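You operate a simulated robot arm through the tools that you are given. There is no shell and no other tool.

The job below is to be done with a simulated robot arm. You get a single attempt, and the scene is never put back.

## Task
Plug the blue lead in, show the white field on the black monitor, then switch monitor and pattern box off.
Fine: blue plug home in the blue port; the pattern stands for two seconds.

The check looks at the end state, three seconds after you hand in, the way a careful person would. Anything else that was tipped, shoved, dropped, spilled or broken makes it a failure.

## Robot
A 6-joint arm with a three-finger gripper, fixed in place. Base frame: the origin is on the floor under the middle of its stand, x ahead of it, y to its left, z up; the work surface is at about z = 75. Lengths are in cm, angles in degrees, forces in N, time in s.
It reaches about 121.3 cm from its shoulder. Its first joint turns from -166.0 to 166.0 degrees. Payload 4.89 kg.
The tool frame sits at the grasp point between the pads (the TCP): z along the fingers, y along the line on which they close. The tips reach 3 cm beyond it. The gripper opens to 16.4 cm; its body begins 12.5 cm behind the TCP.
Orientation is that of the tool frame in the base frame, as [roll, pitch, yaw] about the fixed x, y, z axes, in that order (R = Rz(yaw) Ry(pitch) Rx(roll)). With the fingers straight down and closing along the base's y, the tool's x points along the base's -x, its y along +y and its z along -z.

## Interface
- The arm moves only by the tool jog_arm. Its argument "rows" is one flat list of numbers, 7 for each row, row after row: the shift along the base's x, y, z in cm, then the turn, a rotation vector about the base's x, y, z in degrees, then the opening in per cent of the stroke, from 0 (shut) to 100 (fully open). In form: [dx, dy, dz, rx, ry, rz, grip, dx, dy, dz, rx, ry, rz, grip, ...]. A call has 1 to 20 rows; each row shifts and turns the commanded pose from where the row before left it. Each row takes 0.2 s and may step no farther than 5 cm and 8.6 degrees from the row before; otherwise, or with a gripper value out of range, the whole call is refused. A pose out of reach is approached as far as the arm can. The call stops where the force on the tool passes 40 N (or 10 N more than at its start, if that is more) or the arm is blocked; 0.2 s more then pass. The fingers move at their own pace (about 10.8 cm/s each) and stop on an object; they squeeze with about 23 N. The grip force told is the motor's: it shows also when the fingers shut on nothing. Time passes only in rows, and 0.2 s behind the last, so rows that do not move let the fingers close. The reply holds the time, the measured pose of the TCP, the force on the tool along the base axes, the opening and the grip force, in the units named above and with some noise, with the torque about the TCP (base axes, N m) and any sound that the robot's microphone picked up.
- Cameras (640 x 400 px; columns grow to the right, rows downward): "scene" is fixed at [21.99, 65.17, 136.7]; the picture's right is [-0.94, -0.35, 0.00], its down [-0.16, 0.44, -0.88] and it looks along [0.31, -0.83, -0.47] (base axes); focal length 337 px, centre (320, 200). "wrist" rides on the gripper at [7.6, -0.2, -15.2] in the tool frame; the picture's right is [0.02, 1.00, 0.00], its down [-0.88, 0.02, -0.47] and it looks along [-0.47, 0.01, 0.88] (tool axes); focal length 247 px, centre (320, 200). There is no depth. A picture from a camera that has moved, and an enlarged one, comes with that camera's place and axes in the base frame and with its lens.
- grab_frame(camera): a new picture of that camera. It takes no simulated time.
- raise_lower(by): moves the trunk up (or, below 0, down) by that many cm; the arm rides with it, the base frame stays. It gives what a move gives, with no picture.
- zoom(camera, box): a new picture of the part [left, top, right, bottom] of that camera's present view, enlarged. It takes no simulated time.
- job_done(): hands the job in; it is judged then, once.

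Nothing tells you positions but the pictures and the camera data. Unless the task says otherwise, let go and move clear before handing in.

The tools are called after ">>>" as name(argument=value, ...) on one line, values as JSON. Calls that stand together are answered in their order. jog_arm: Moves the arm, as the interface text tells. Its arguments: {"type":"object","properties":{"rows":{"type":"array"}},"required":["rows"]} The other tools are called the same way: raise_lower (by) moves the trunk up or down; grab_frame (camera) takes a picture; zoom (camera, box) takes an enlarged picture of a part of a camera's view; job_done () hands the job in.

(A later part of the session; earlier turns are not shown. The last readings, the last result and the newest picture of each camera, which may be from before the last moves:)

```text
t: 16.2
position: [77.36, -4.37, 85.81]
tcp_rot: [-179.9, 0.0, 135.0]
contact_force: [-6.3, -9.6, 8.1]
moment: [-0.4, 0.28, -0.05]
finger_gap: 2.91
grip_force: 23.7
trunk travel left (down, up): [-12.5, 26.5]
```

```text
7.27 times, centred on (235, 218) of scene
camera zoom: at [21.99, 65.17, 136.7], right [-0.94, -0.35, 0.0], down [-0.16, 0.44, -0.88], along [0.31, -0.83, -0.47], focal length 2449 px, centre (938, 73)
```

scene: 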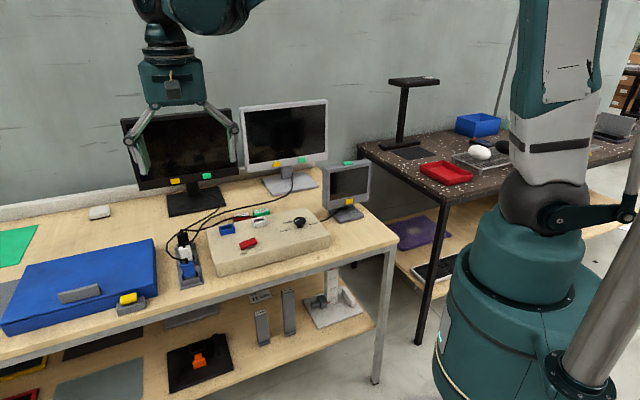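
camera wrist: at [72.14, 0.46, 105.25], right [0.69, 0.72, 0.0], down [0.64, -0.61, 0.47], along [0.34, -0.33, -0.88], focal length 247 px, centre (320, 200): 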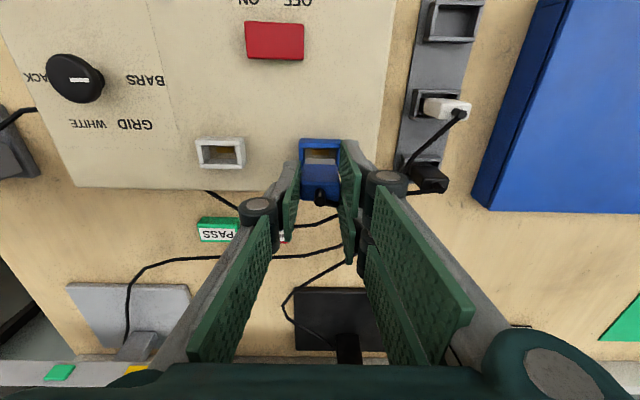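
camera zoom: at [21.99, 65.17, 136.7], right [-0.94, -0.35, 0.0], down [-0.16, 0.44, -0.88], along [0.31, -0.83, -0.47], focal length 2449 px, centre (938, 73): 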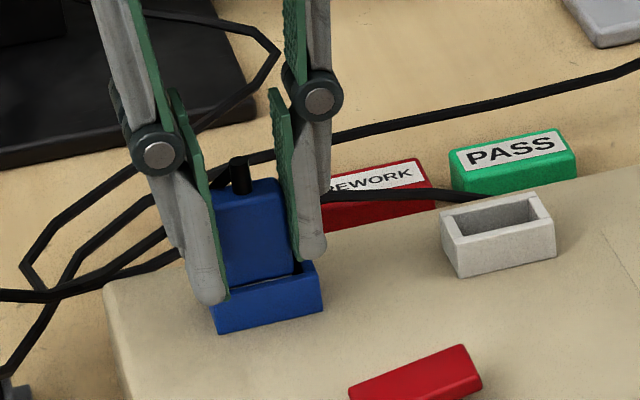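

A sideways force along -tool y shows the plug is rubbing on one side wall. I'll shift about 0.15 cm to relieve it and look at the force again.

>>> jog_arm(rows=[-0.11, -0.11, 0.1, 0, 0, 0, 0, 0, 0, 0, 0, 0, 0, 0])

```text
t: 16.8
position: [77.42, -4.43, 85.83]
tcp_rot: [180.0, 0.0, 135.1]
contact_force: [-0.4, 0.1, -0.1]
moment: [0.03, 0.0, -0.03]
finger_gap: 2.91
grip_force: 23.4
trunk travel left (down, up): [-12.5, 26.5]
```

>>> jog_arm(rows=[0, 0, -0.3, 0, 0, 0, 0, 0, 0, -0.2, 0, 0, 0, 0, 0, 0, 0, 0, 0, 0, 0])

>>> zoom(camera="wrist", box=[260, 120, 380, 210])

>>> zoom(camera="scene", box=[205, 190, 265, 245])

```text
t: 17.6
position: [77.38, -4.48, 85.44]
tcp_rot: [-180.0, 0.0, 135.1]
contact_force: [7.1, 0.1, 21.5]
moment: [0.02, -0.25, 0.08]
finger_gap: 2.91
grip_force: 22.5
trunk travel left (down, up): [-12.5, 26.5]
```

```text
4.44 times, centred on (320, 165) of wrist
camera zoom: at [71.86, 0.77, 100.59], right [0.69, 0.72, 0.0], down [0.64, -0.61, 0.47], along [0.34, -0.33, -0.88], focal length 1098 px, centre (320, 356)
```

zoom: 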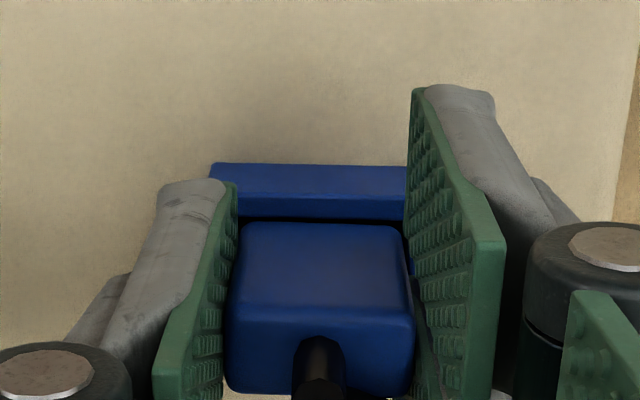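

```text
7.27 times, centred on (235, 218) of scene
camera zoom: at [21.99, 65.17, 136.7], right [-0.94, -0.35, 0.0], down [-0.16, 0.44, -0.88], along [0.31, -0.83, -0.47], focal length 2449 px, centre (938, 73)
```

zoom: 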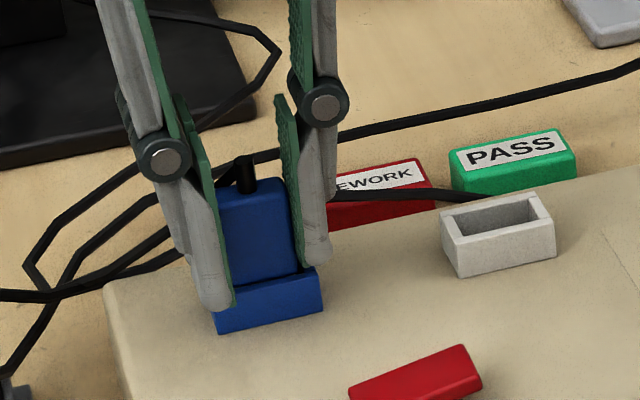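

The plug slid slightly in the fingers against about 21 N, so the tongue looks to have bottomed out on the contact. I'll release, lift clear and look.

>>> jog_arm(rows=[0, 0, 0.2, 0, 0, 0, 10, 0, 0, 0, 0, 0, 0, 30, 0, 0, 0, 0, 0, 0, 35, 0, 0, 2, 0, 0, 0, 35, 0, 0, 3, 0, 0, 0, 35, 0, 0, 4, 0, 0, 0, 35, 0, 0, 4, 0, 0, 0, 35, 0, 0, 0, 0, 0, 0, 35])

>>> grab_frame(camera="wrist")

>>> zoom(camera="wrist", box=[280, 90, 360, 160])

>>> zoom(camera="scene", box=[205, 190, 265, 245])

```text
t: 19.4
position: [77.15, -4.7, 98.59]
tcp_rot: [-180.0, 0.0, 135.0]
contact_force: [-0.3, -0.3, 0.0]
moment: [0.0, -0.04, -0.02]
finger_gap: 5.75
grip_force: 0.0
trunk travel left (down, up): [-12.5, 26.5]
```

```text
taken
camera wrist: at [71.75, 0.6, 113.72], right [0.69, 0.72, 0.0], down [0.64, -0.61, 0.47], along [0.34, -0.33, -0.88], focal length 247 px, centre (320, 200)
```

wrist: 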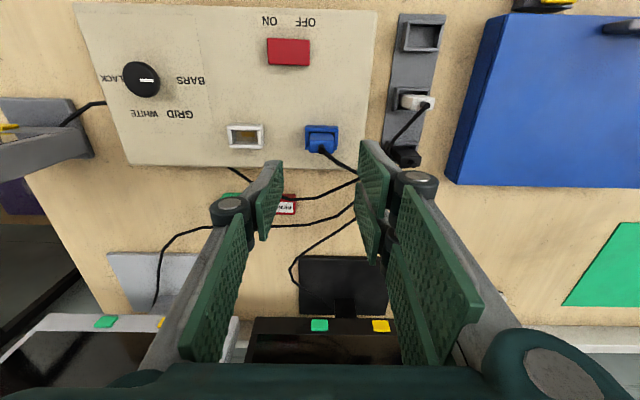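

```text
5.71 times, centred on (320, 125) of wrist
camera zoom: at [71.75, 0.6, 113.72], right [0.69, 0.72, 0.0], down [0.64, -0.61, 0.47], along [0.34, -0.33, -0.88], focal length 1411 px, centre (320, 629)
```

zoom: 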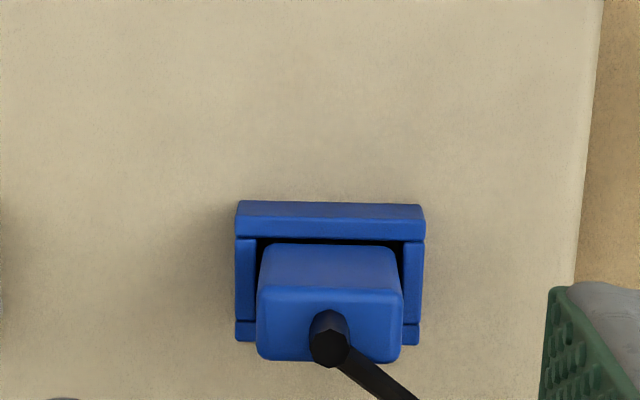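

```text
7.27 times, centred on (235, 218) of scene
camera zoom: at [21.99, 65.17, 136.7], right [-0.94, -0.35, 0.0], down [-0.16, 0.44, -0.88], along [0.31, -0.83, -0.47], focal length 2449 px, centre (938, 73)
```

zoom: 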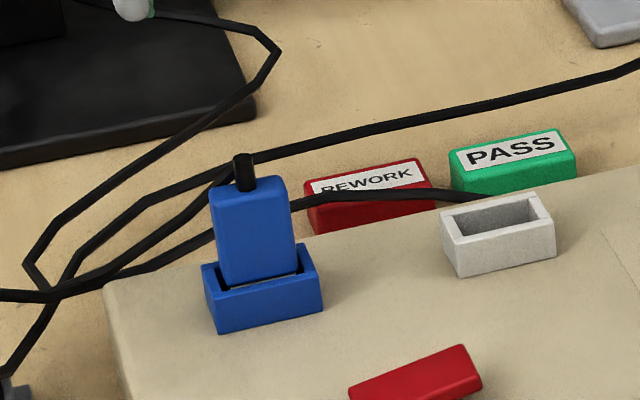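

The plug now stands in the blue port. Its top is at z ≈ 86.1, so it is seated as deep above the box as it was above the dock floor. Next I'll move over the selector knob, near (58.4, -14.6, 83), for a close look.

>>> jog_arm(rows=[-3.75, -2, 0.3, 0, 0, 0, 35, -3.75, -2, 0, 0, 0, 0, 35, -3.75, -2, 0, 0, 0, 0, 35, -3.75, -2, 0, 0, 0, 0, 35, -3.75, -2, 0, 0, 0, 0, 35, 0, 0, 0, 0, 0, 0, 35])

>>> grab_frame(camera="wrist")

>>> zoom(camera="wrist", box=[260, 90, 380, 170])

>>> zoom(camera="scene", box=[200, 170, 340, 270])

```text
t: 20.8
position: [58.42, -14.36, 98.73]
tcp_rot: [180.0, 0.0, 135.1]
contact_force: [0.3, 0.1, -0.2]
moment: [-0.09, -0.03, 0.03]
finger_gap: 5.74
grip_force: 0.0
trunk travel left (down, up): [-12.5, 26.5]
```

```text
taken
camera wrist: at [52.95, -9.21, 113.87], right [0.69, 0.72, 0.0], down [0.64, -0.61, 0.47], along [0.34, -0.33, -0.88], focal length 247 px, centre (320, 200)
```

wrist: 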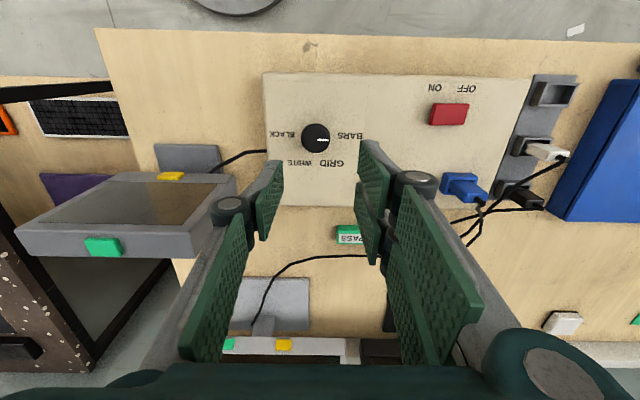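

```text
5.00 times, centred on (320, 130) of wrist
camera zoom: at [52.95, -9.21, 113.87], right [0.69, 0.72, 0.0], down [0.64, -0.61, 0.47], along [0.34, -0.33, -0.88], focal length 1235 px, centre (320, 550)
```

zoom: 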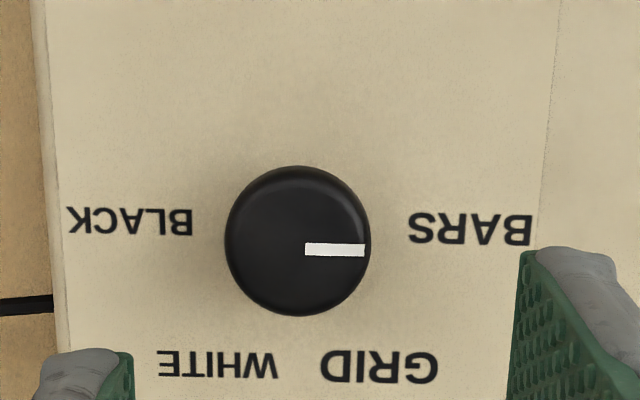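

```text
4.00 times, centred on (270, 220) of scene
camera zoom: at [21.99, 65.17, 136.7], right [-0.94, -0.35, 0.0], down [-0.16, 0.44, -0.88], along [0.31, -0.83, -0.47], focal length 1347 px, centre (520, 120)
```

zoom: 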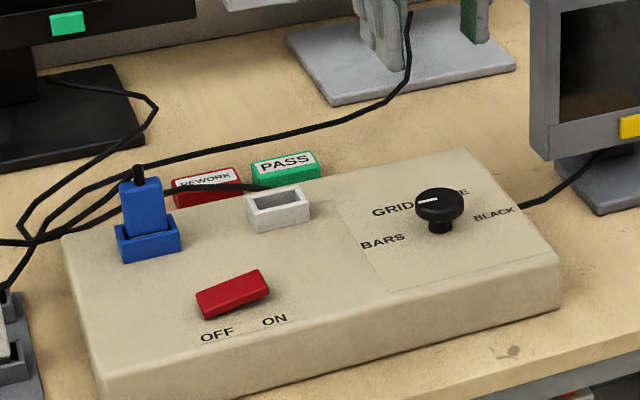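

The knob positions are spaced 60° apart: BARS, GRID, WHITE, BLACK, clockwise from above. The mark is on BARS, so I need -120° about z. The knob centre is near (58.2, -15.0) with its top at z ≈ 82.7. I'll pre-rotate +60° and recentre above it.

>>> jog_arm(rows=[-0.2, -0.65, 0, 0, 0, 7.5, 35, 0, 0, 0, 0, 0, 7.5, 35, 0, 0, 0, 0, 0, 7.5, 35, 0, 0, 0, 0, 0, 7.5, 35, 0, 0, 0, 0, 0, 7.5, 35, 0, 0, 0, 0, 0, 7.5, 35, 0, 0, 0, 0, 0, 7.5, 35, 0, 0, 0, 0, 0, 7.5, 35, 0, 0, 0, 0, 0, 0, 35])

>>> grab_frame(camera="wrist")

>>> zoom(camera="wrist", box=[260, 90, 380, 170])

>>> grab_frame(camera="scene")

```text
t: 22.8
position: [58.41, -15.17, 98.92]
tcp_rot: [-180.0, -0.1, -164.9]
contact_force: [0.2, 0.8, -0.8]
moment: [-0.01, 0.0, 0.02]
finger_gap: 5.77
grip_force: 0.0
trunk travel left (down, up): [-12.5, 26.5]
```

```text
taken
camera wrist: at [51.14, -17.36, 114.03], right [-0.28, 0.96, 0.0], down [0.85, 0.25, 0.47], along [0.45, 0.13, -0.88], focal length 247 px, centre (320, 200)
```

wrist: 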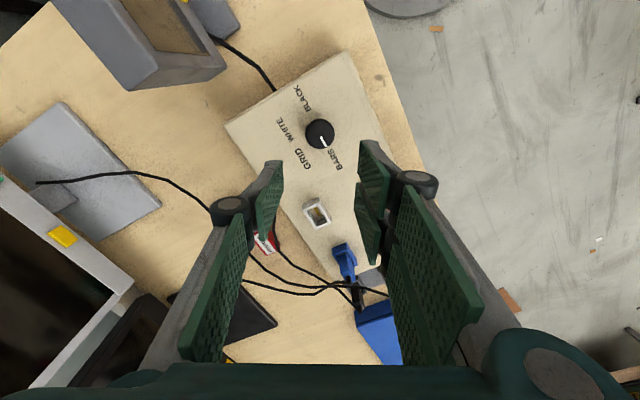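

```text
5.00 times, centred on (320, 130) of wrist
camera zoom: at [51.14, -17.36, 114.03], right [-0.28, 0.96, 0.0], down [0.85, 0.25, 0.47], along [0.45, 0.13, -0.88], focal length 1235 px, centre (320, 550)
```

zoom: 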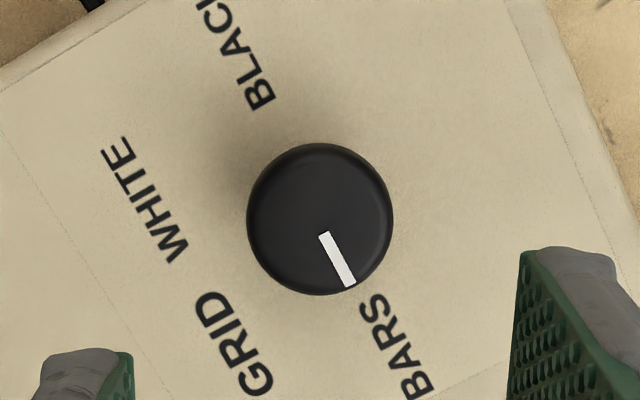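

```text
taken
```

scene: 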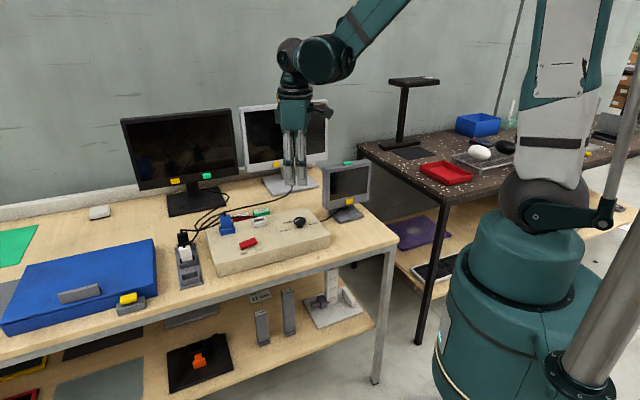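

>>> jog_arm(rows=[-0.17, -0.05, -3, 0, 0, 0, 35, 0, 0, -3, 0, 0, 0, 35, 0, 0, -3, 0, 0, 0, 35, 0, 0, -2.5, 0, 0, 0, 35, 0, 0, 0, 0, 0, 0, 35])

>>> zoom(camera="wrist", box=[240, 100, 400, 220])

>>> zoom(camera="scene", box=[240, 130, 380, 250])

```text
t: 24.0
position: [58.19, -15.11, 87.54]
tcp_rot: [-180.0, 0.0, -164.9]
contact_force: [-0.3, 0.5, 0.4]
moment: [-0.01, 0.04, 0.01]
finger_gap: 5.72
grip_force: 0.1
trunk travel left (down, up): [-12.5, 26.5]
```

```text
3.33 times, centred on (320, 160) of wrist
camera zoom: at [51.07, -17.35, 102.6], right [-0.28, 0.96, 0.0], down [0.85, 0.25, 0.47], along [0.45, 0.13, -0.88], focal length 823 px, centre (320, 333)
```

zoom: 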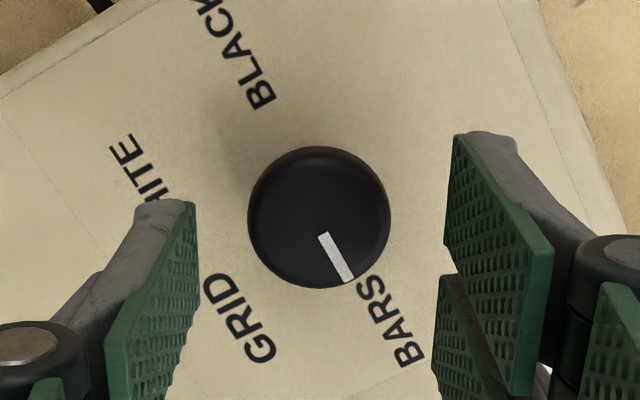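

```text
3.33 times, centred on (310, 190) of scene
camera zoom: at [21.99, 65.17, 136.7], right [-0.94, -0.35, 0.0], down [-0.16, 0.44, -0.88], along [0.31, -0.83, -0.47], focal length 1122 px, centre (353, 233)
```

zoom: 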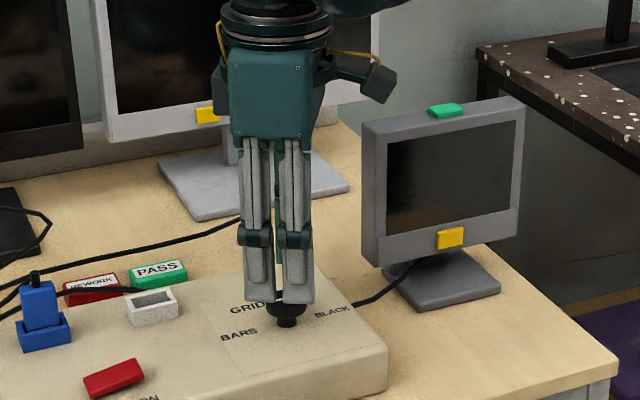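

>>> jog_arm(rows=[-0.14, -0.04, -2, 0, 0, 0, 35, 0, 0, -1.5, 0, 0, 0, 35, 0, 0, 0, 0, 0, 0, 35])

>>> zoom(camera="wrist", box=[240, 110, 400, 230])

>>> zoom(camera="scene", box=[270, 180, 330, 240])

```text
t: 24.8
position: [58.13, -15.23, 84.0]
tcp_rot: [-179.9, 0.0, -165.0]
contact_force: [0.4, -0.1, -0.2]
moment: [-0.01, -0.02, 0.03]
finger_gap: 5.73
grip_force: 0.1
trunk travel left (down, up): [-12.5, 26.5]
```

```text
3.33 times, centred on (320, 170) of wrist
camera zoom: at [50.97, -17.37, 99.07], right [-0.28, 0.96, 0.0], down [0.85, 0.25, 0.47], along [0.45, 0.13, -0.88], focal length 823 px, centre (320, 300)
```

zoom: 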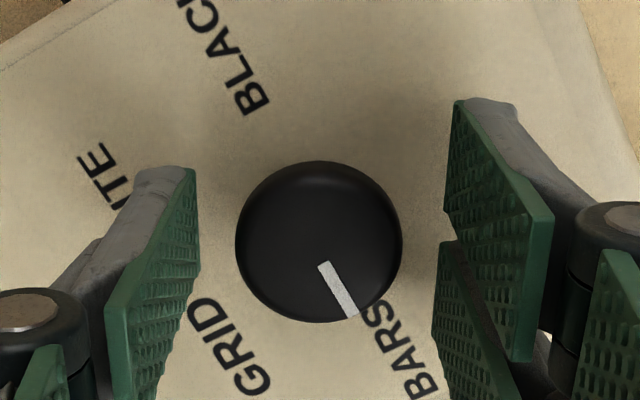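

```text
6.67 times, centred on (300, 210) of scene
camera zoom: at [21.99, 65.17, 136.7], right [-0.94, -0.35, 0.0], down [-0.16, 0.44, -0.88], along [0.31, -0.83, -0.47], focal length 2245 px, centre (453, 133)
```

zoom: 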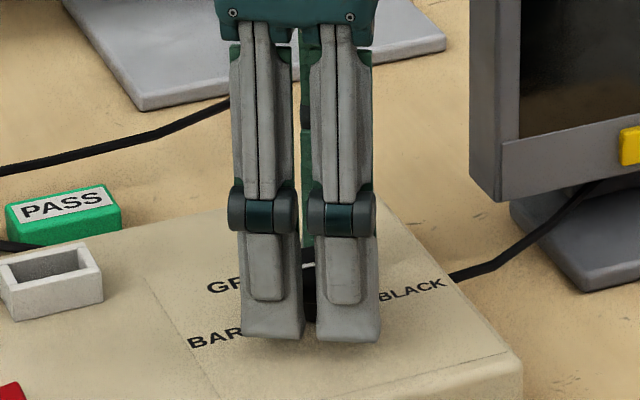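

>>> jog_arm(rows=[0, 0, 0, 0, 0, 0, 25, 0, 0, 0, 0, 0, 0, 15, 0, 0, 0, 0, 0, 0, 0, 0, 0, 0, 0, 0, 0, 0])

>>> zoom(camera="wrist", box=[240, 110, 400, 230])

```text
t: 25.8
position: [58.23, -15.22, 84.03]
tcp_rot: [-180.0, 0.1, -165.0]
contact_force: [0.4, -7.8, -0.1]
moment: [-0.22, 0.03, 0.01]
finger_gap: 3.66
grip_force: 45.1
trunk travel left (down, up): [-12.5, 26.5]
```

```text
3.33 times, centred on (320, 170) of wrist
camera zoom: at [50.98, -17.41, 99.07], right [-0.28, 0.96, 0.0], down [0.85, 0.25, 0.47], along [0.45, 0.13, -0.88], focal length 823 px, centre (320, 300)
```

zoom: 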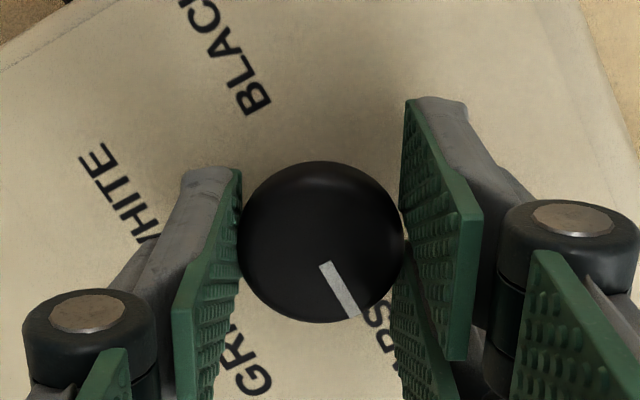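

The knob is held. I'll turn it the first 60° (to GRID) and check that it follows.

>>> jog_arm(rows=[0, -0.05, 0, 0, 0, -7.5, 0, 0, 0, 0, 0, 0, -7.5, 0, 0, 0, 0, 0, 0, -7.5, 0, 0, 0, 0, 0, 0, -7.5, 0, 0, 0, 0, 0, 0, -7.5, 0, 0, 0, 0, 0, 0, -7.5, 0, 0, 0, 0, 0, 0, -7.5, 0, 0, 0, 0, 0, 0, -7.5, 0])

>>> zoom(camera="wrist", box=[240, 110, 400, 230])

>>> grab_frame(camera="scene")

```text
t: 27.2
position: [58.24, -15.15, 83.85]
tcp_rot: [179.9, -0.1, 150.1]
contact_force: [3.6, 6.7, 11.4]
moment: [0.12, -0.16, -0.01]
finger_gap: 3.66
grip_force: 45.1
trunk travel left (down, up): [-12.5, 26.5]
stopped in row 7: the force on the tool passed its limit at 42 N (the readings are from after the stop); the commanded pose is now the measured one
```

```text
3.33 times, centred on (320, 170) of wrist
camera zoom: at [51.59, -11.54, 99.05], right [0.48, 0.88, 0.0], down [0.77, -0.42, 0.47], along [0.42, -0.23, -0.88], focal length 823 px, centre (320, 300)
```

zoom: 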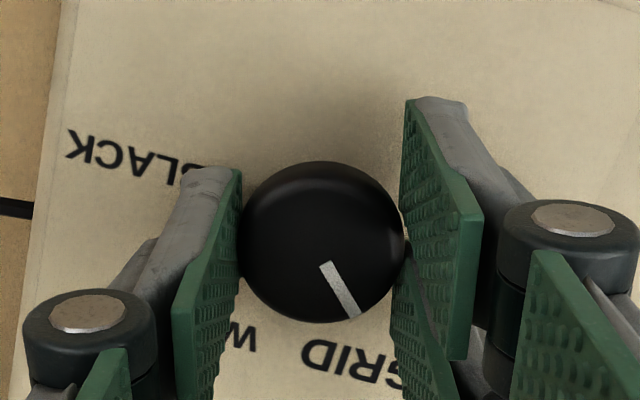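

```text
taken
```

scene: 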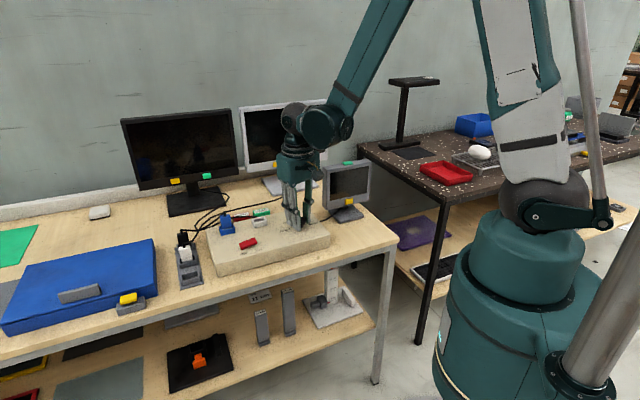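

The knob follows, having turned about 45°, but an off-centre grip built up side force. I'll release, recheck the centring and see where the knob stands.

>>> jog_arm(rows=[0, 0, 0, 0, 0, 0, 25, 0, 0, 0, 0, 0, 0, 32, 0, 0, 0, 0, 0, 0, 32])

>>> zoom(camera="wrist", box=[240, 110, 400, 230])

```text
t: 28.1
position: [58.17, -15.17, 83.87]
tcp_rot: [179.9, 0.0, 150.1]
contact_force: [-0.2, 0.3, 0.4]
moment: [-0.03, -0.01, 0.01]
finger_gap: 5.23
grip_force: 0.0
trunk travel left (down, up): [-12.5, 26.5]
```

```text
3.33 times, centred on (320, 170) of wrist
camera zoom: at [51.59, -11.6, 99.03], right [0.48, 0.88, 0.0], down [0.77, -0.42, 0.47], along [0.42, -0.23, -0.88], focal length 823 px, centre (320, 300)
```

zoom: 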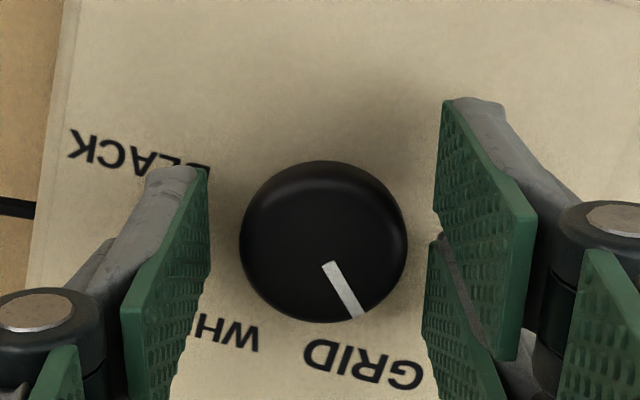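

The knob is well centred, so the force came from turning too fast. It has about 78° left to WHITE. I'll re-grip and turn more slowly.

>>> jog_arm(rows=[0, 0, 0.1, 0, 0, 0, 20, 0, 0, 0, 0, 0, 0, 0, 0, 0, 0, 0, 0, 0, 0, 0, 0, 0, 0, 0, 0, 0])

>>> jog_arm(rows=[0, 0, 0, 0, 0, -3, 0, 0, 0, 0, 0, 0, -3, 0, 0, 0, 0, 0, 0, -3, 0, 0, 0, 0, 0, 0, -3, 0, 0, 0, 0, 0, 0, -3, 0, 0, 0, 0, 0, 0, -3, 0, 0, 0, 0, 0, 0, -3, 0])

```text
t: 29.1
position: [58.22, -15.12, 83.9]
tcp_rot: [179.9, -0.1, 150.1]
contact_force: [0.2, 11.7, -34.7]
moment: [0.26, -0.09, 0.01]
finger_gap: 3.64
grip_force: 45.1
trunk travel left (down, up): [-12.5, 26.5]
```

```text
t: 29.6
position: [58.28, -15.11, 84.07]
tcp_rot: [179.9, 0.0, 145.6]
contact_force: [2.8, 5.9, -31.6]
moment: [-0.08, -0.14, -0.01]
finger_gap: 3.64
grip_force: 44.8
trunk travel left (down, up): [-12.5, 26.5]
stopped in row 2: the force on the tool passed its limit at 46 N (the readings are from after the stop); the commanded pose is now the measured one
```

Small position errors make large forces while the knob is gripped, because the arm is stiff. I'll release, let the arm settle, and re-grip without commanding any motion.

>>> jog_arm(rows=[0, 0, 0, 0, 0, 0, 30, 0, 0, 0, 0, 0, 0, 30, 0, 0, 0, 0, 0, 0, 30, 0, 0, 0, 0, 0, 0, 30, 0, 0, 0, 0, 0, 0, 30])

>>> zoom(camera="wrist", box=[240, 110, 400, 230])

>>> jog_arm(rows=[0, 0, 0, 0, 0, 0, 20, 0, 0, 0, 0, 0, 0, 15, 0, 0, 0, 0, 0, 0, 15])

```text
t: 30.8
position: [58.27, -15.18, 84.12]
tcp_rot: [179.9, 0.1, 145.6]
contact_force: [-0.4, 0.0, 0.0]
moment: [0.0, 0.01, 0.01]
finger_gap: 4.94
grip_force: 0.2
trunk travel left (down, up): [-12.5, 26.5]
```

```text
3.33 times, centred on (320, 170) of wrist
camera zoom: at [51.87, -11.08, 99.19], right [0.55, 0.84, 0.0], down [0.74, -0.48, 0.47], along [0.4, -0.26, -0.88], focal length 823 px, centre (320, 300)
```

zoom: 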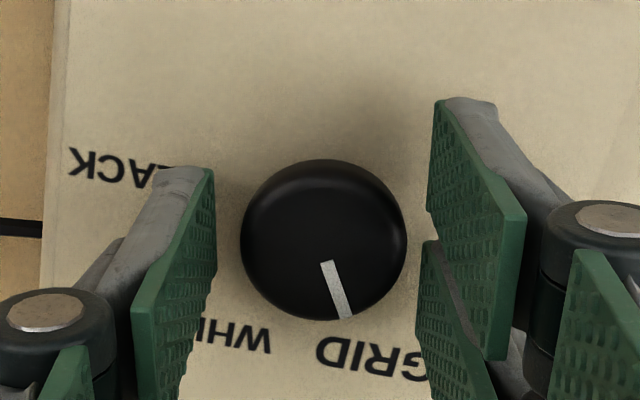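

```text
t: 31.6
position: [58.27, -15.15, 84.1]
tcp_rot: [179.8, 0.0, 145.6]
contact_force: [6.7, 9.0, 0.4]
moment: [0.26, -0.17, 0.04]
finger_gap: 3.67
grip_force: 45.4
trunk travel left (down, up): [-12.5, 26.5]
```

The knob snapped to GRID, so it has detents. With the grip settled, I'll turn it slowly toward WHITE.

>>> jog_arm(rows=[0.01, 0.02, 0, 0, 0, 0, 15, 0, 0, 0, 0, 0, -3, 15, 0, 0, 0, 0, 0, -3, 15, 0, 0, 0, 0, 0, -3, 15, 0, 0, 0, 0, 0, -3, 15])

```text
t: 32.8
position: [58.27, -15.22, 84.08]
tcp_rot: [180.0, -0.1, 133.5]
contact_force: [8.5, 16.9, -0.7]
moment: [0.73, 0.15, 0.02]
finger_gap: 3.66
grip_force: 45.1
trunk travel left (down, up): [-12.5, 26.5]
```

>>> jog_arm(rows=[0.02, 0.04, 0, 0, 0, -2, 15, 0, 0, 0, 0, 0, -3, 15, 0, 0, 0, 0, 0, -3, 15, 0, 0, 0, 0, 0, -3, 15])

```text
t: 33.8
position: [58.25, -15.16, 84.14]
tcp_rot: [179.9, 0.0, 122.6]
contact_force: [8.7, 12.8, -18.0]
moment: [0.08, -0.28, 0.0]
finger_gap: 3.67
grip_force: 45.4
trunk travel left (down, up): [-12.5, 26.5]
```

>>> jog_arm(rows=[0.02, 0.03, -0.03, 0, 0, -2, 15, 0, 0, 0, 0, 0, -3, 15, 0, 0, 0, 0, 0, -3, 15, 0, 0, 0, 0, 0, -3, 15])

>>> zoom(camera="wrist", box=[240, 110, 400, 230])

```text
t: 34.8
position: [58.29, -15.08, 83.99]
tcp_rot: [179.9, 0.0, 111.5]
contact_force: [-11.2, 3.4, -29.8]
moment: [0.12, 0.33, 0.0]
finger_gap: 3.64
grip_force: 44.9
trunk travel left (down, up): [-12.5, 26.5]
```

```text
3.33 times, centred on (320, 170) of wrist
camera zoom: at [55.4, -8.11, 99.19], right [0.92, 0.39, 0.0], down [0.34, -0.81, 0.47], along [0.18, -0.44, -0.88], focal length 823 px, centre (320, 300)
```

zoom: 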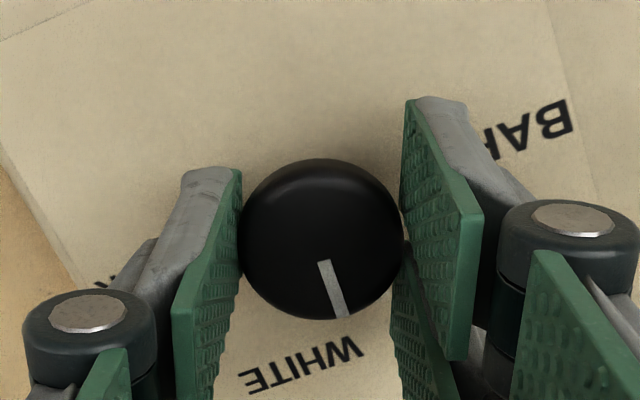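

The mark is now past halfway to WHITE. I'll ease the vertical force and turn a bit more.

>>> jog_arm(rows=[-0.01, 0, -0.06, 0, 0, -2, 15, 0, 0, 0, 0, 0, -3, 15, 0, 0, 0, 0, 0, -3, 15])

```text
t: 35.6
position: [58.34, -15.09, 84.2]
tcp_rot: [179.8, 0.0, 103.6]
contact_force: [-3.5, 1.6, 10.0]
moment: [0.0, 0.17, 0.0]
finger_gap: 3.62
grip_force: 44.9
trunk travel left (down, up): [-12.5, 26.5]
```

>>> jog_arm(rows=[0, 0, 0, 0, 0, -3, 15, 0, 0, 0, 0, 0, -3, 15, 0, 0, 0, 0, 0, -3, 15])

>>> zoom(camera="wrist", box=[240, 110, 400, 230])

```text
t: 36.4
position: [58.31, -15.09, 84.06]
tcp_rot: [179.9, 0.0, 94.6]
contact_force: [11.0, -5.2, 37.1]
moment: [-0.15, -0.34, 0.02]
finger_gap: 3.65
grip_force: 46.0
trunk travel left (down, up): [-12.5, 26.5]
```

```text
3.33 times, centred on (320, 170) of wrist
camera zoom: at [57.56, -7.52, 99.18], right [0.99, 0.1, 0.0], down [0.09, -0.88, 0.47], along [0.05, -0.47, -0.88], focal length 823 px, centre (320, 300)
```

zoom: 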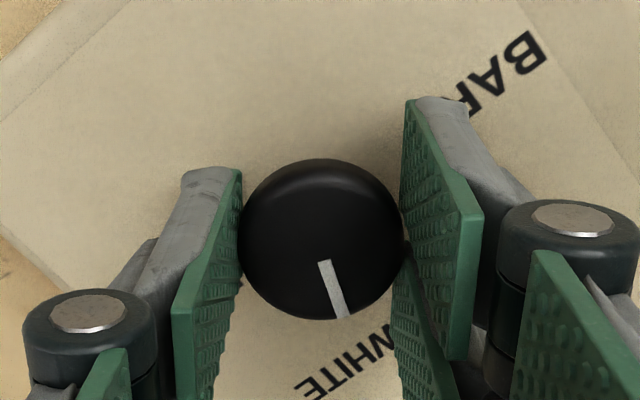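

The mark is about 10° short of WHITE. I'll release, let the detent pull it in, and look.

>>> jog_arm(rows=[0, 0, 0, 0, 0, 0, 25, 0, 0, 0, 0, 0, 0, 35, 0, 0, 0, 0, 0, 0, 35, 0, 0, 2, 0, 0, 0, 35, 0, 0, 3, 0, 0, 0, 35, 0, 0, 4, 0, 0, 0, 35, 0, 0, 4, 0, 0, 0, 35, 0, 0, 0, 0, 0, 0, 35])

>>> grab_frame(camera="wrist")

>>> zoom(camera="wrist", box=[260, 90, 380, 170])

>>> zoom(camera="scene", box=[200, 190, 340, 270])

```text
t: 38.2
position: [58.2, -15.38, 96.86]
tcp_rot: [180.0, 0.1, 94.6]
contact_force: [0.6, 0.7, -0.3]
moment: [-0.02, -0.01, -0.02]
finger_gap: 5.73
grip_force: 0.2
trunk travel left (down, up): [-12.5, 26.5]
```

```text
taken
camera wrist: at [57.4, -7.82, 111.87], right [0.99, 0.1, 0.0], down [0.09, -0.88, 0.47], along [0.05, -0.47, -0.88], focal length 247 px, centre (320, 200)
```

wrist: 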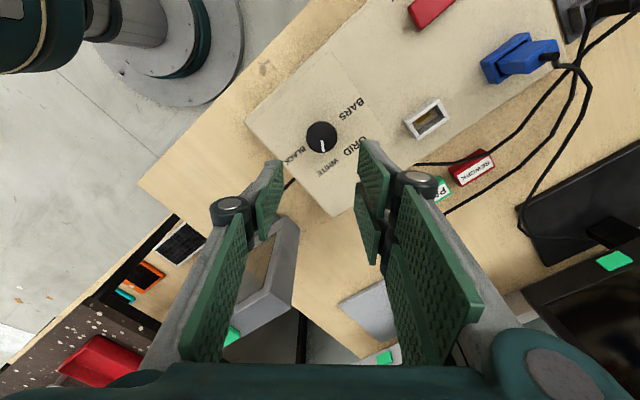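

```text
5.00 times, centred on (320, 130) of wrist
camera zoom: at [57.4, -7.82, 111.87], right [0.99, 0.1, 0.0], down [0.09, -0.88, 0.47], along [0.05, -0.47, -0.88], focal length 1235 px, centre (320, 550)
```

zoom: 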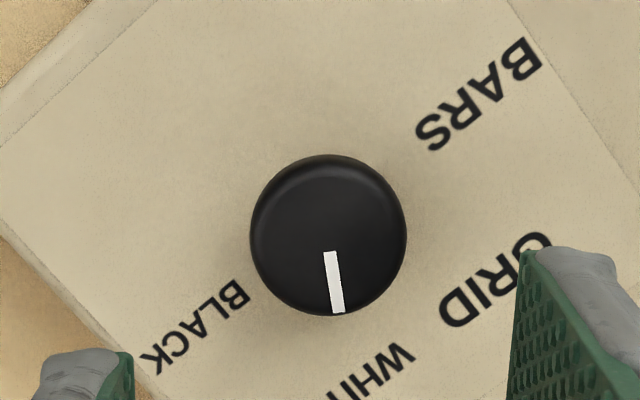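

```text
4.57 times, centred on (270, 230) of scene
camera zoom: at [21.99, 65.17, 136.7], right [-0.94, -0.35, 0.0], down [-0.16, 0.44, -0.88], along [0.31, -0.83, -0.47], focal length 1539 px, centre (549, 63)
```

zoom: 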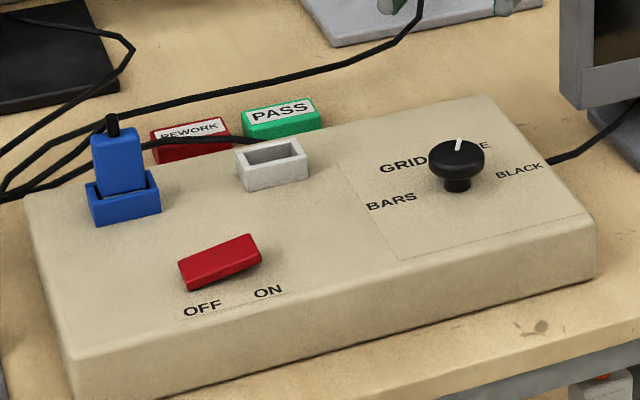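

The knob mark is on WHITE. Next is the red rocker, whose ON side is raised. I'll turn back to 135° and hover over it with the fingers closed.

>>> jog_arm(rows=[1, 2, 0, 0, 0, 8, 20, 2, 3, 0, 0, 0, 8, 10, 2, 3, 0, 0, 0, 8, 0, 2, 3, 0, 0, 0, 8, 0, 2.3, 3, 0, 0, 0, 8.4, 0, 0, 0, 0, 0, 0, 0, 0])

>>> grab_frame(camera="wrist")

>>> zoom(camera="wrist", box=[260, 80, 380, 180])

>>> zoom(camera="scene", box=[220, 220, 290, 270])

```text
t: 39.6
position: [67.82, -1.48, 96.85]
tcp_rot: [179.9, 0.0, 135.1]
contact_force: [-0.2, -0.2, -0.1]
moment: [0.05, -0.04, 0.0]
finger_gap: 0.0
grip_force: 23.7
trunk travel left (down, up): [-12.5, 26.5]
```

```text
taken
camera wrist: at [62.37, 3.79, 111.98], right [0.69, 0.72, 0.0], down [0.64, -0.61, 0.47], along [0.34, -0.33, -0.88], focal length 247 px, centre (320, 200)
```

wrist: 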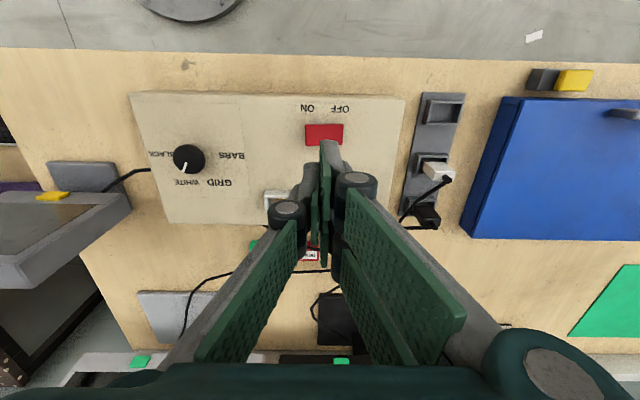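

```text
4.00 times, centred on (320, 130) of wrist
camera zoom: at [62.37, 3.79, 111.98], right [0.69, 0.72, 0.0], down [0.64, -0.61, 0.47], along [0.34, -0.33, -0.88], focal length 988 px, centre (320, 480)
```

zoom: 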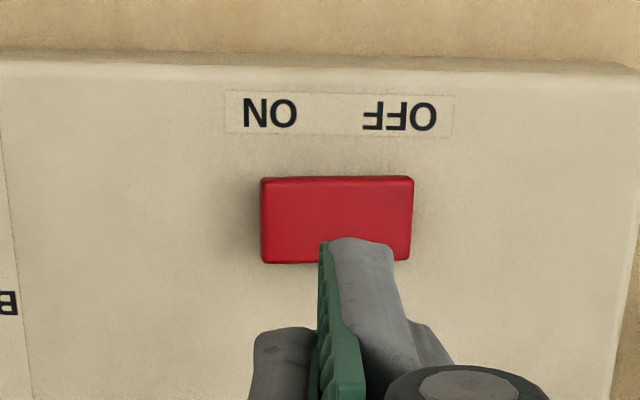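

```text
8.00 times, centred on (255, 245) of scene
camera zoom: at [21.99, 65.17, 136.7], right [-0.94, -0.35, 0.0], down [-0.16, 0.44, -0.88], along [0.31, -0.83, -0.47], focal length 2694 px, centre (840, -160)
```

zoom: 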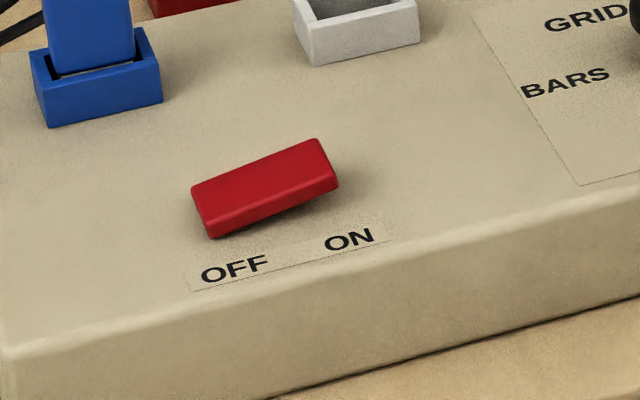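

The rocker is 4.7 x 2.6 cm, centred near (68.0, -0.85). I'll place the closed fingertips over its ON end and come down gently.

>>> jog_arm(rows=[-1.47, -1.0, 0, 0, 0, 0, 0, 0, 0, -4, 0, 0, 0, 0, 0, 0, -4, 0, 0, 0, 0, 0, 0, -3, 0, 0, 0, 0, 0, 0, 0, 0, 0, 0, 0])

>>> zoom(camera="wrist", box=[260, 110, 380, 210])

>>> zoom(camera="scene", box=[220, 200, 300, 270])

```text
t: 40.8
position: [66.13, -2.16, 85.91]
tcp_rot: [179.8, -0.2, 135.1]
contact_force: [0.2, 0.0, 0.6]
moment: [-0.01, 0.01, -0.01]
finger_gap: 0.0
grip_force: 22.9
trunk travel left (down, up): [-12.5, 26.5]
```

```text
4.00 times, centred on (320, 160) of wrist
camera zoom: at [60.7, 3.14, 101.01], right [0.69, 0.72, 0.0], down [0.64, -0.61, 0.47], along [0.34, -0.33, -0.88], focal length 988 px, centre (320, 360)
```

zoom: 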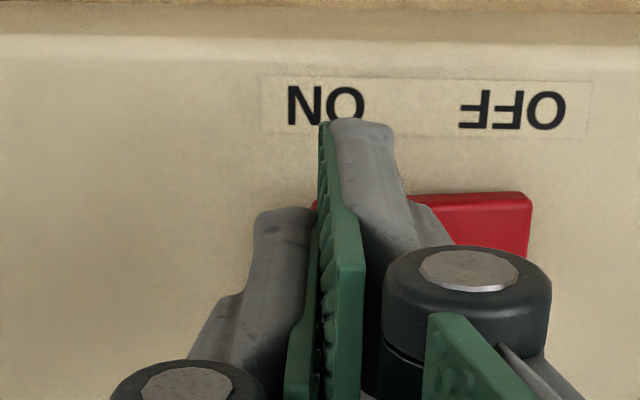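

```text
5.71 times, centred on (260, 235) of scene
camera zoom: at [21.99, 65.17, 136.7], right [-0.94, -0.35, 0.0], down [-0.16, 0.44, -0.88], along [0.31, -0.83, -0.47], focal length 1924 px, centre (663, 0)
```

zoom: 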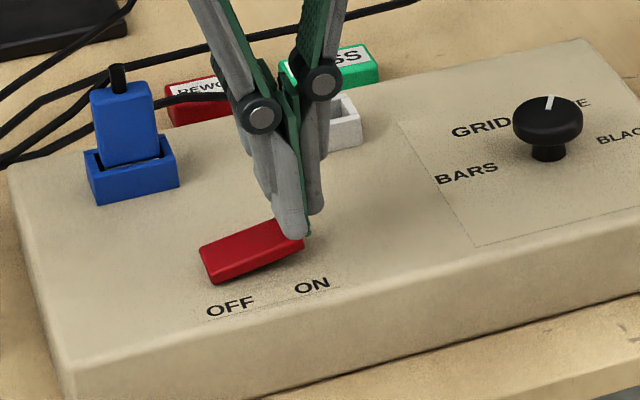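

>>> jog_arm(rows=[0, 0, -0.7, 0, 0, 0, 0, 0, 0, -0.3, 0, 0, 0, 0, 0, 0, -0.3, 0, 0, 0, 0, 0, 0, -0.3, 0, 0, 0, 0, 0, 0, -0.2, 0, 0, 0, 0])

>>> zoom(camera="scene", box=[220, 200, 300, 270])

```text
t: 42.0
position: [66.22, -2.07, 84.22]
tcp_rot: [-180.0, 0.0, 135.1]
contact_force: [-0.8, -1.7, 1.4]
moment: [-0.03, 0.04, 0.03]
finger_gap: 0.0
grip_force: 45.0
trunk travel left (down, up): [-12.5, 26.5]
```

```text
5.71 times, centred on (260, 235) of scene
camera zoom: at [21.99, 65.17, 136.7], right [-0.94, -0.35, 0.0], down [-0.16, 0.44, -0.88], along [0.31, -0.83, -0.47], focal length 1924 px, centre (663, 0)
```

zoom: 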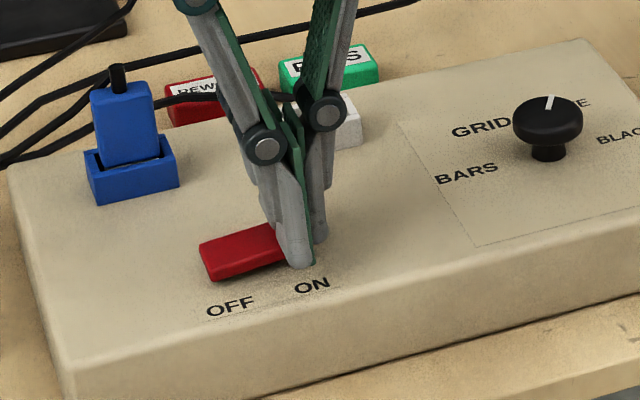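

>>> jog_arm(rows=[0, 0, -0.2, 0, 0, 0, 0, 0, 0, -0.2, 0, 0, 0, 0, 0, 0, 0, 0, 0, 0, 0])

>>> zoom(camera="scene", box=[220, 200, 300, 270])

```text
t: 42.8
position: [66.02, -2.2, 83.94]
tcp_rot: [179.9, 0.1, 135.0]
contact_force: [0.0, -0.1, 0.1]
moment: [-0.02, -0.02, 0.01]
finger_gap: 0.01
grip_force: 45.0
trunk travel left (down, up): [-12.5, 26.5]
```

```text
5.71 times, centred on (260, 235) of scene
camera zoom: at [21.99, 65.17, 136.7], right [-0.94, -0.35, 0.0], down [-0.16, 0.44, -0.88], along [0.31, -0.83, -0.47], focal length 1924 px, centre (663, 0)
```

zoom: 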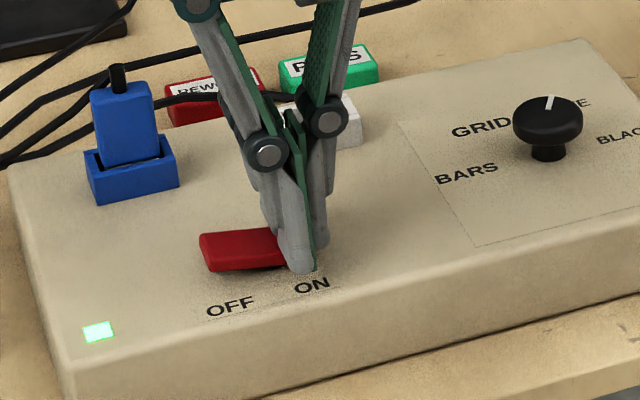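

A green light came on at the corner of the box, so the pattern box is on. Next I'll raise the arm, tilt the gripper forward toward the black monitor, and look closely at its buttons.

>>> jog_arm(rows=[0, 0, 3, 0, 0, 0, 0, 0, 0, 4, 0, 0, 0, 0, 0, 0, 4.5, 0, 0, 0, 0, 0, 0, 4.5, 0, 0, 0, 0, 3, -1.8, 0, -5.3, -5.3, 0, 0, 3, -1.8, 0, -5.3, -5.3, 0, 0, 3, -1.8, 0, -5.3, -5.3, 0, 0, 3, -1.8, 0, -5.3, -5.3, 0, 0, 3, -1.8, 0, -5.3, -5.3, 0, 0, 3, -1.8, 0, -5.3, -5.3, 0, 0, 0, 0, 0, 0, 0, 0, 0])

>>> grab_frame(camera="wrist")

>>> grab_frame(camera="scene")

```text
t: 45.2
position: [83.94, -12.92, 100.06]
tcp_rot: [179.8, 45.0, 135.0]
contact_force: [-0.4, 0.1, -0.5]
moment: [0.01, 0.01, -0.04]
finger_gap: 0.01
grip_force: 44.8
trunk travel left (down, up): [-12.5, 26.5]
```

```text
taken
camera wrist: at [72.45, -1.65, 105.2], right [0.7, 0.72, -0.01], down [0.22, -0.19, 0.96], along [0.69, -0.67, -0.29], focal length 247 px, centre (320, 200)
```

wrist: 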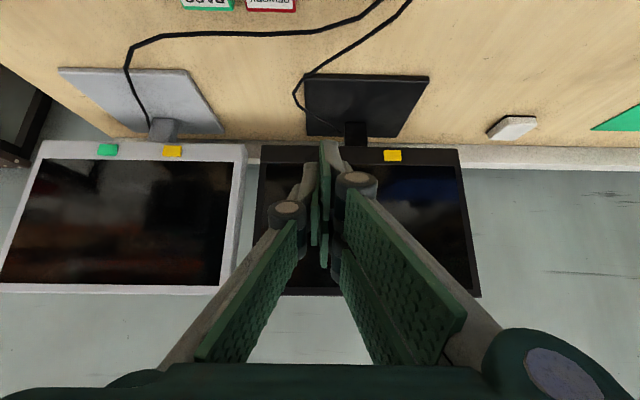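

```text
taken
```

scene: 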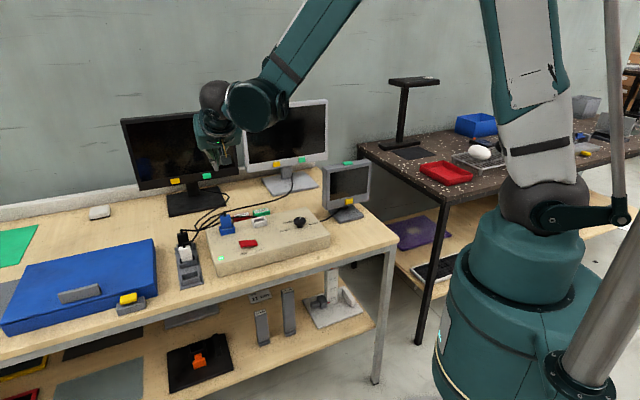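

>>> zoom(camera="wrist", box=[250, 130, 490, 300])

>>> zoom(camera="scene", box=[110, 90, 270, 220])

>>> zoom(camera="wrist", box=[30, 130, 260, 300])

```text
2.35 times, centred on (370, 215) of wrist
camera zoom: at [72.45, -1.65, 105.2], right [0.7, 0.72, -0.01], down [0.22, -0.19, 0.96], along [0.69, -0.67, -0.29], focal length 581 px, centre (202, 165)
```

zoom: 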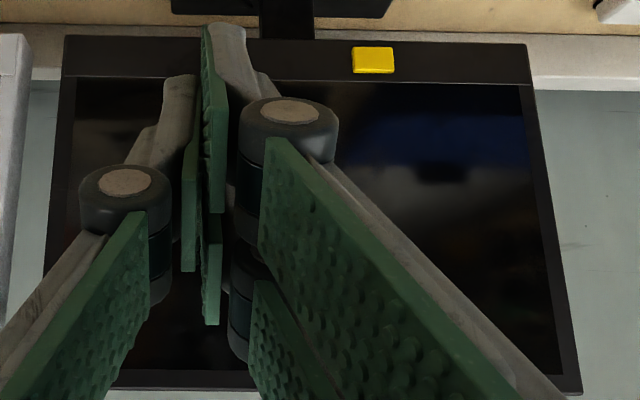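

```text
3.08 times, centred on (190, 155) of scene
camera zoom: at [21.99, 65.17, 136.7], right [-0.94, -0.35, 0.0], down [-0.16, 0.44, -0.88], along [0.31, -0.83, -0.47], focal length 1036 px, centre (720, 338)
```

zoom: 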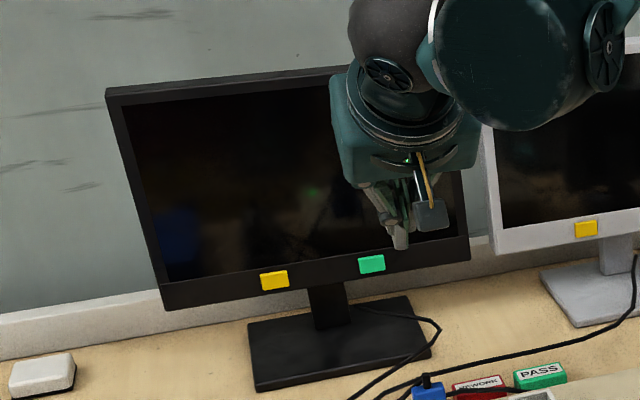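

```text
2.35 times, centred on (145, 215) of wrist
camera zoom: at [72.45, -1.65, 105.2], right [0.7, 0.72, -0.01], down [0.22, -0.19, 0.96], along [0.69, -0.67, -0.29], focal length 581 px, centre (732, 165)
```

zoom: 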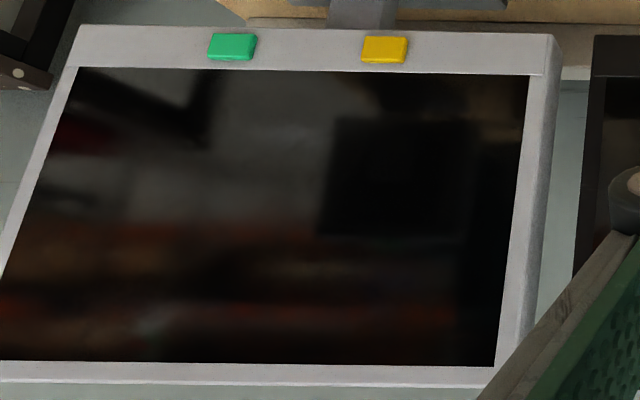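

Neither button is labelled. The green one is near (101.7, -28.0, 85.5) and the yellow near (109.6, -20.2, 85.3), on a bezel facing the table's front. I'll bring the closed fingertips in front of the green button first.

>>> jog_arm(rows=[2.2, -1.8, -3, 0, 0, 0, 0, 2.2, -1.8, -3, 0, 0, 0, 0, 2.2, -1.8, -3, 0, 0, 0, 0, 2.2, -1.8, -3, 0, 0, 0, 0, 2.0, -1.85, -2.6, 0, 0, 0, 0, 0, 0, 0, 0, 0, 0, 0])

>>> grab_frame(camera="wrist")

>>> zoom(camera="scene", box=[130, 130, 270, 240])

```text
t: 46.6
position: [94.71, -22.01, 85.29]
tcp_rot: [180.0, 45.1, 135.0]
contact_force: [0.6, 0.2, -0.8]
moment: [-0.04, 0.01, 0.01]
finger_gap: 0.01
grip_force: 45.0
trunk travel left (down, up): [-12.5, 26.5]
```

```text
taken
camera wrist: at [83.27, -10.69, 90.49], right [0.7, 0.72, -0.01], down [0.22, -0.19, 0.96], along [0.69, -0.67, -0.29], focal length 247 px, centre (320, 200)
```

wrist: 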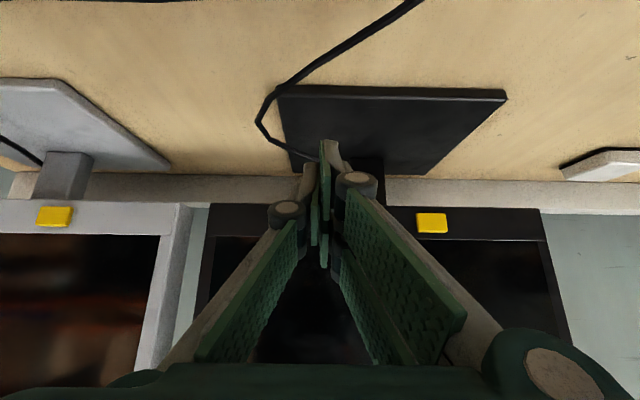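

```text
3.64 times, centred on (200, 185) of scene
camera zoom: at [21.99, 65.17, 136.7], right [-0.94, -0.35, 0.0], down [-0.16, 0.44, -0.88], along [0.31, -0.83, -0.47], focal length 1224 px, centre (756, 254)
```

zoom: 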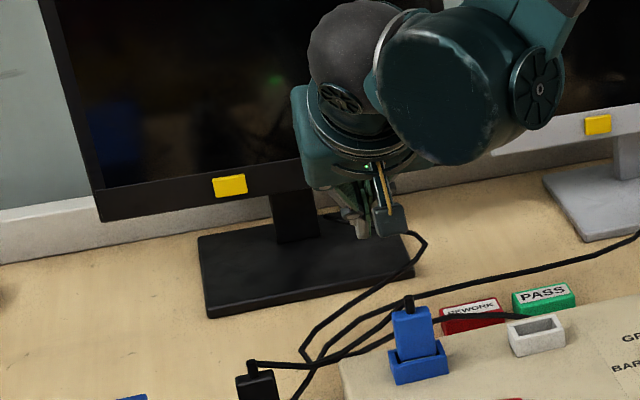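

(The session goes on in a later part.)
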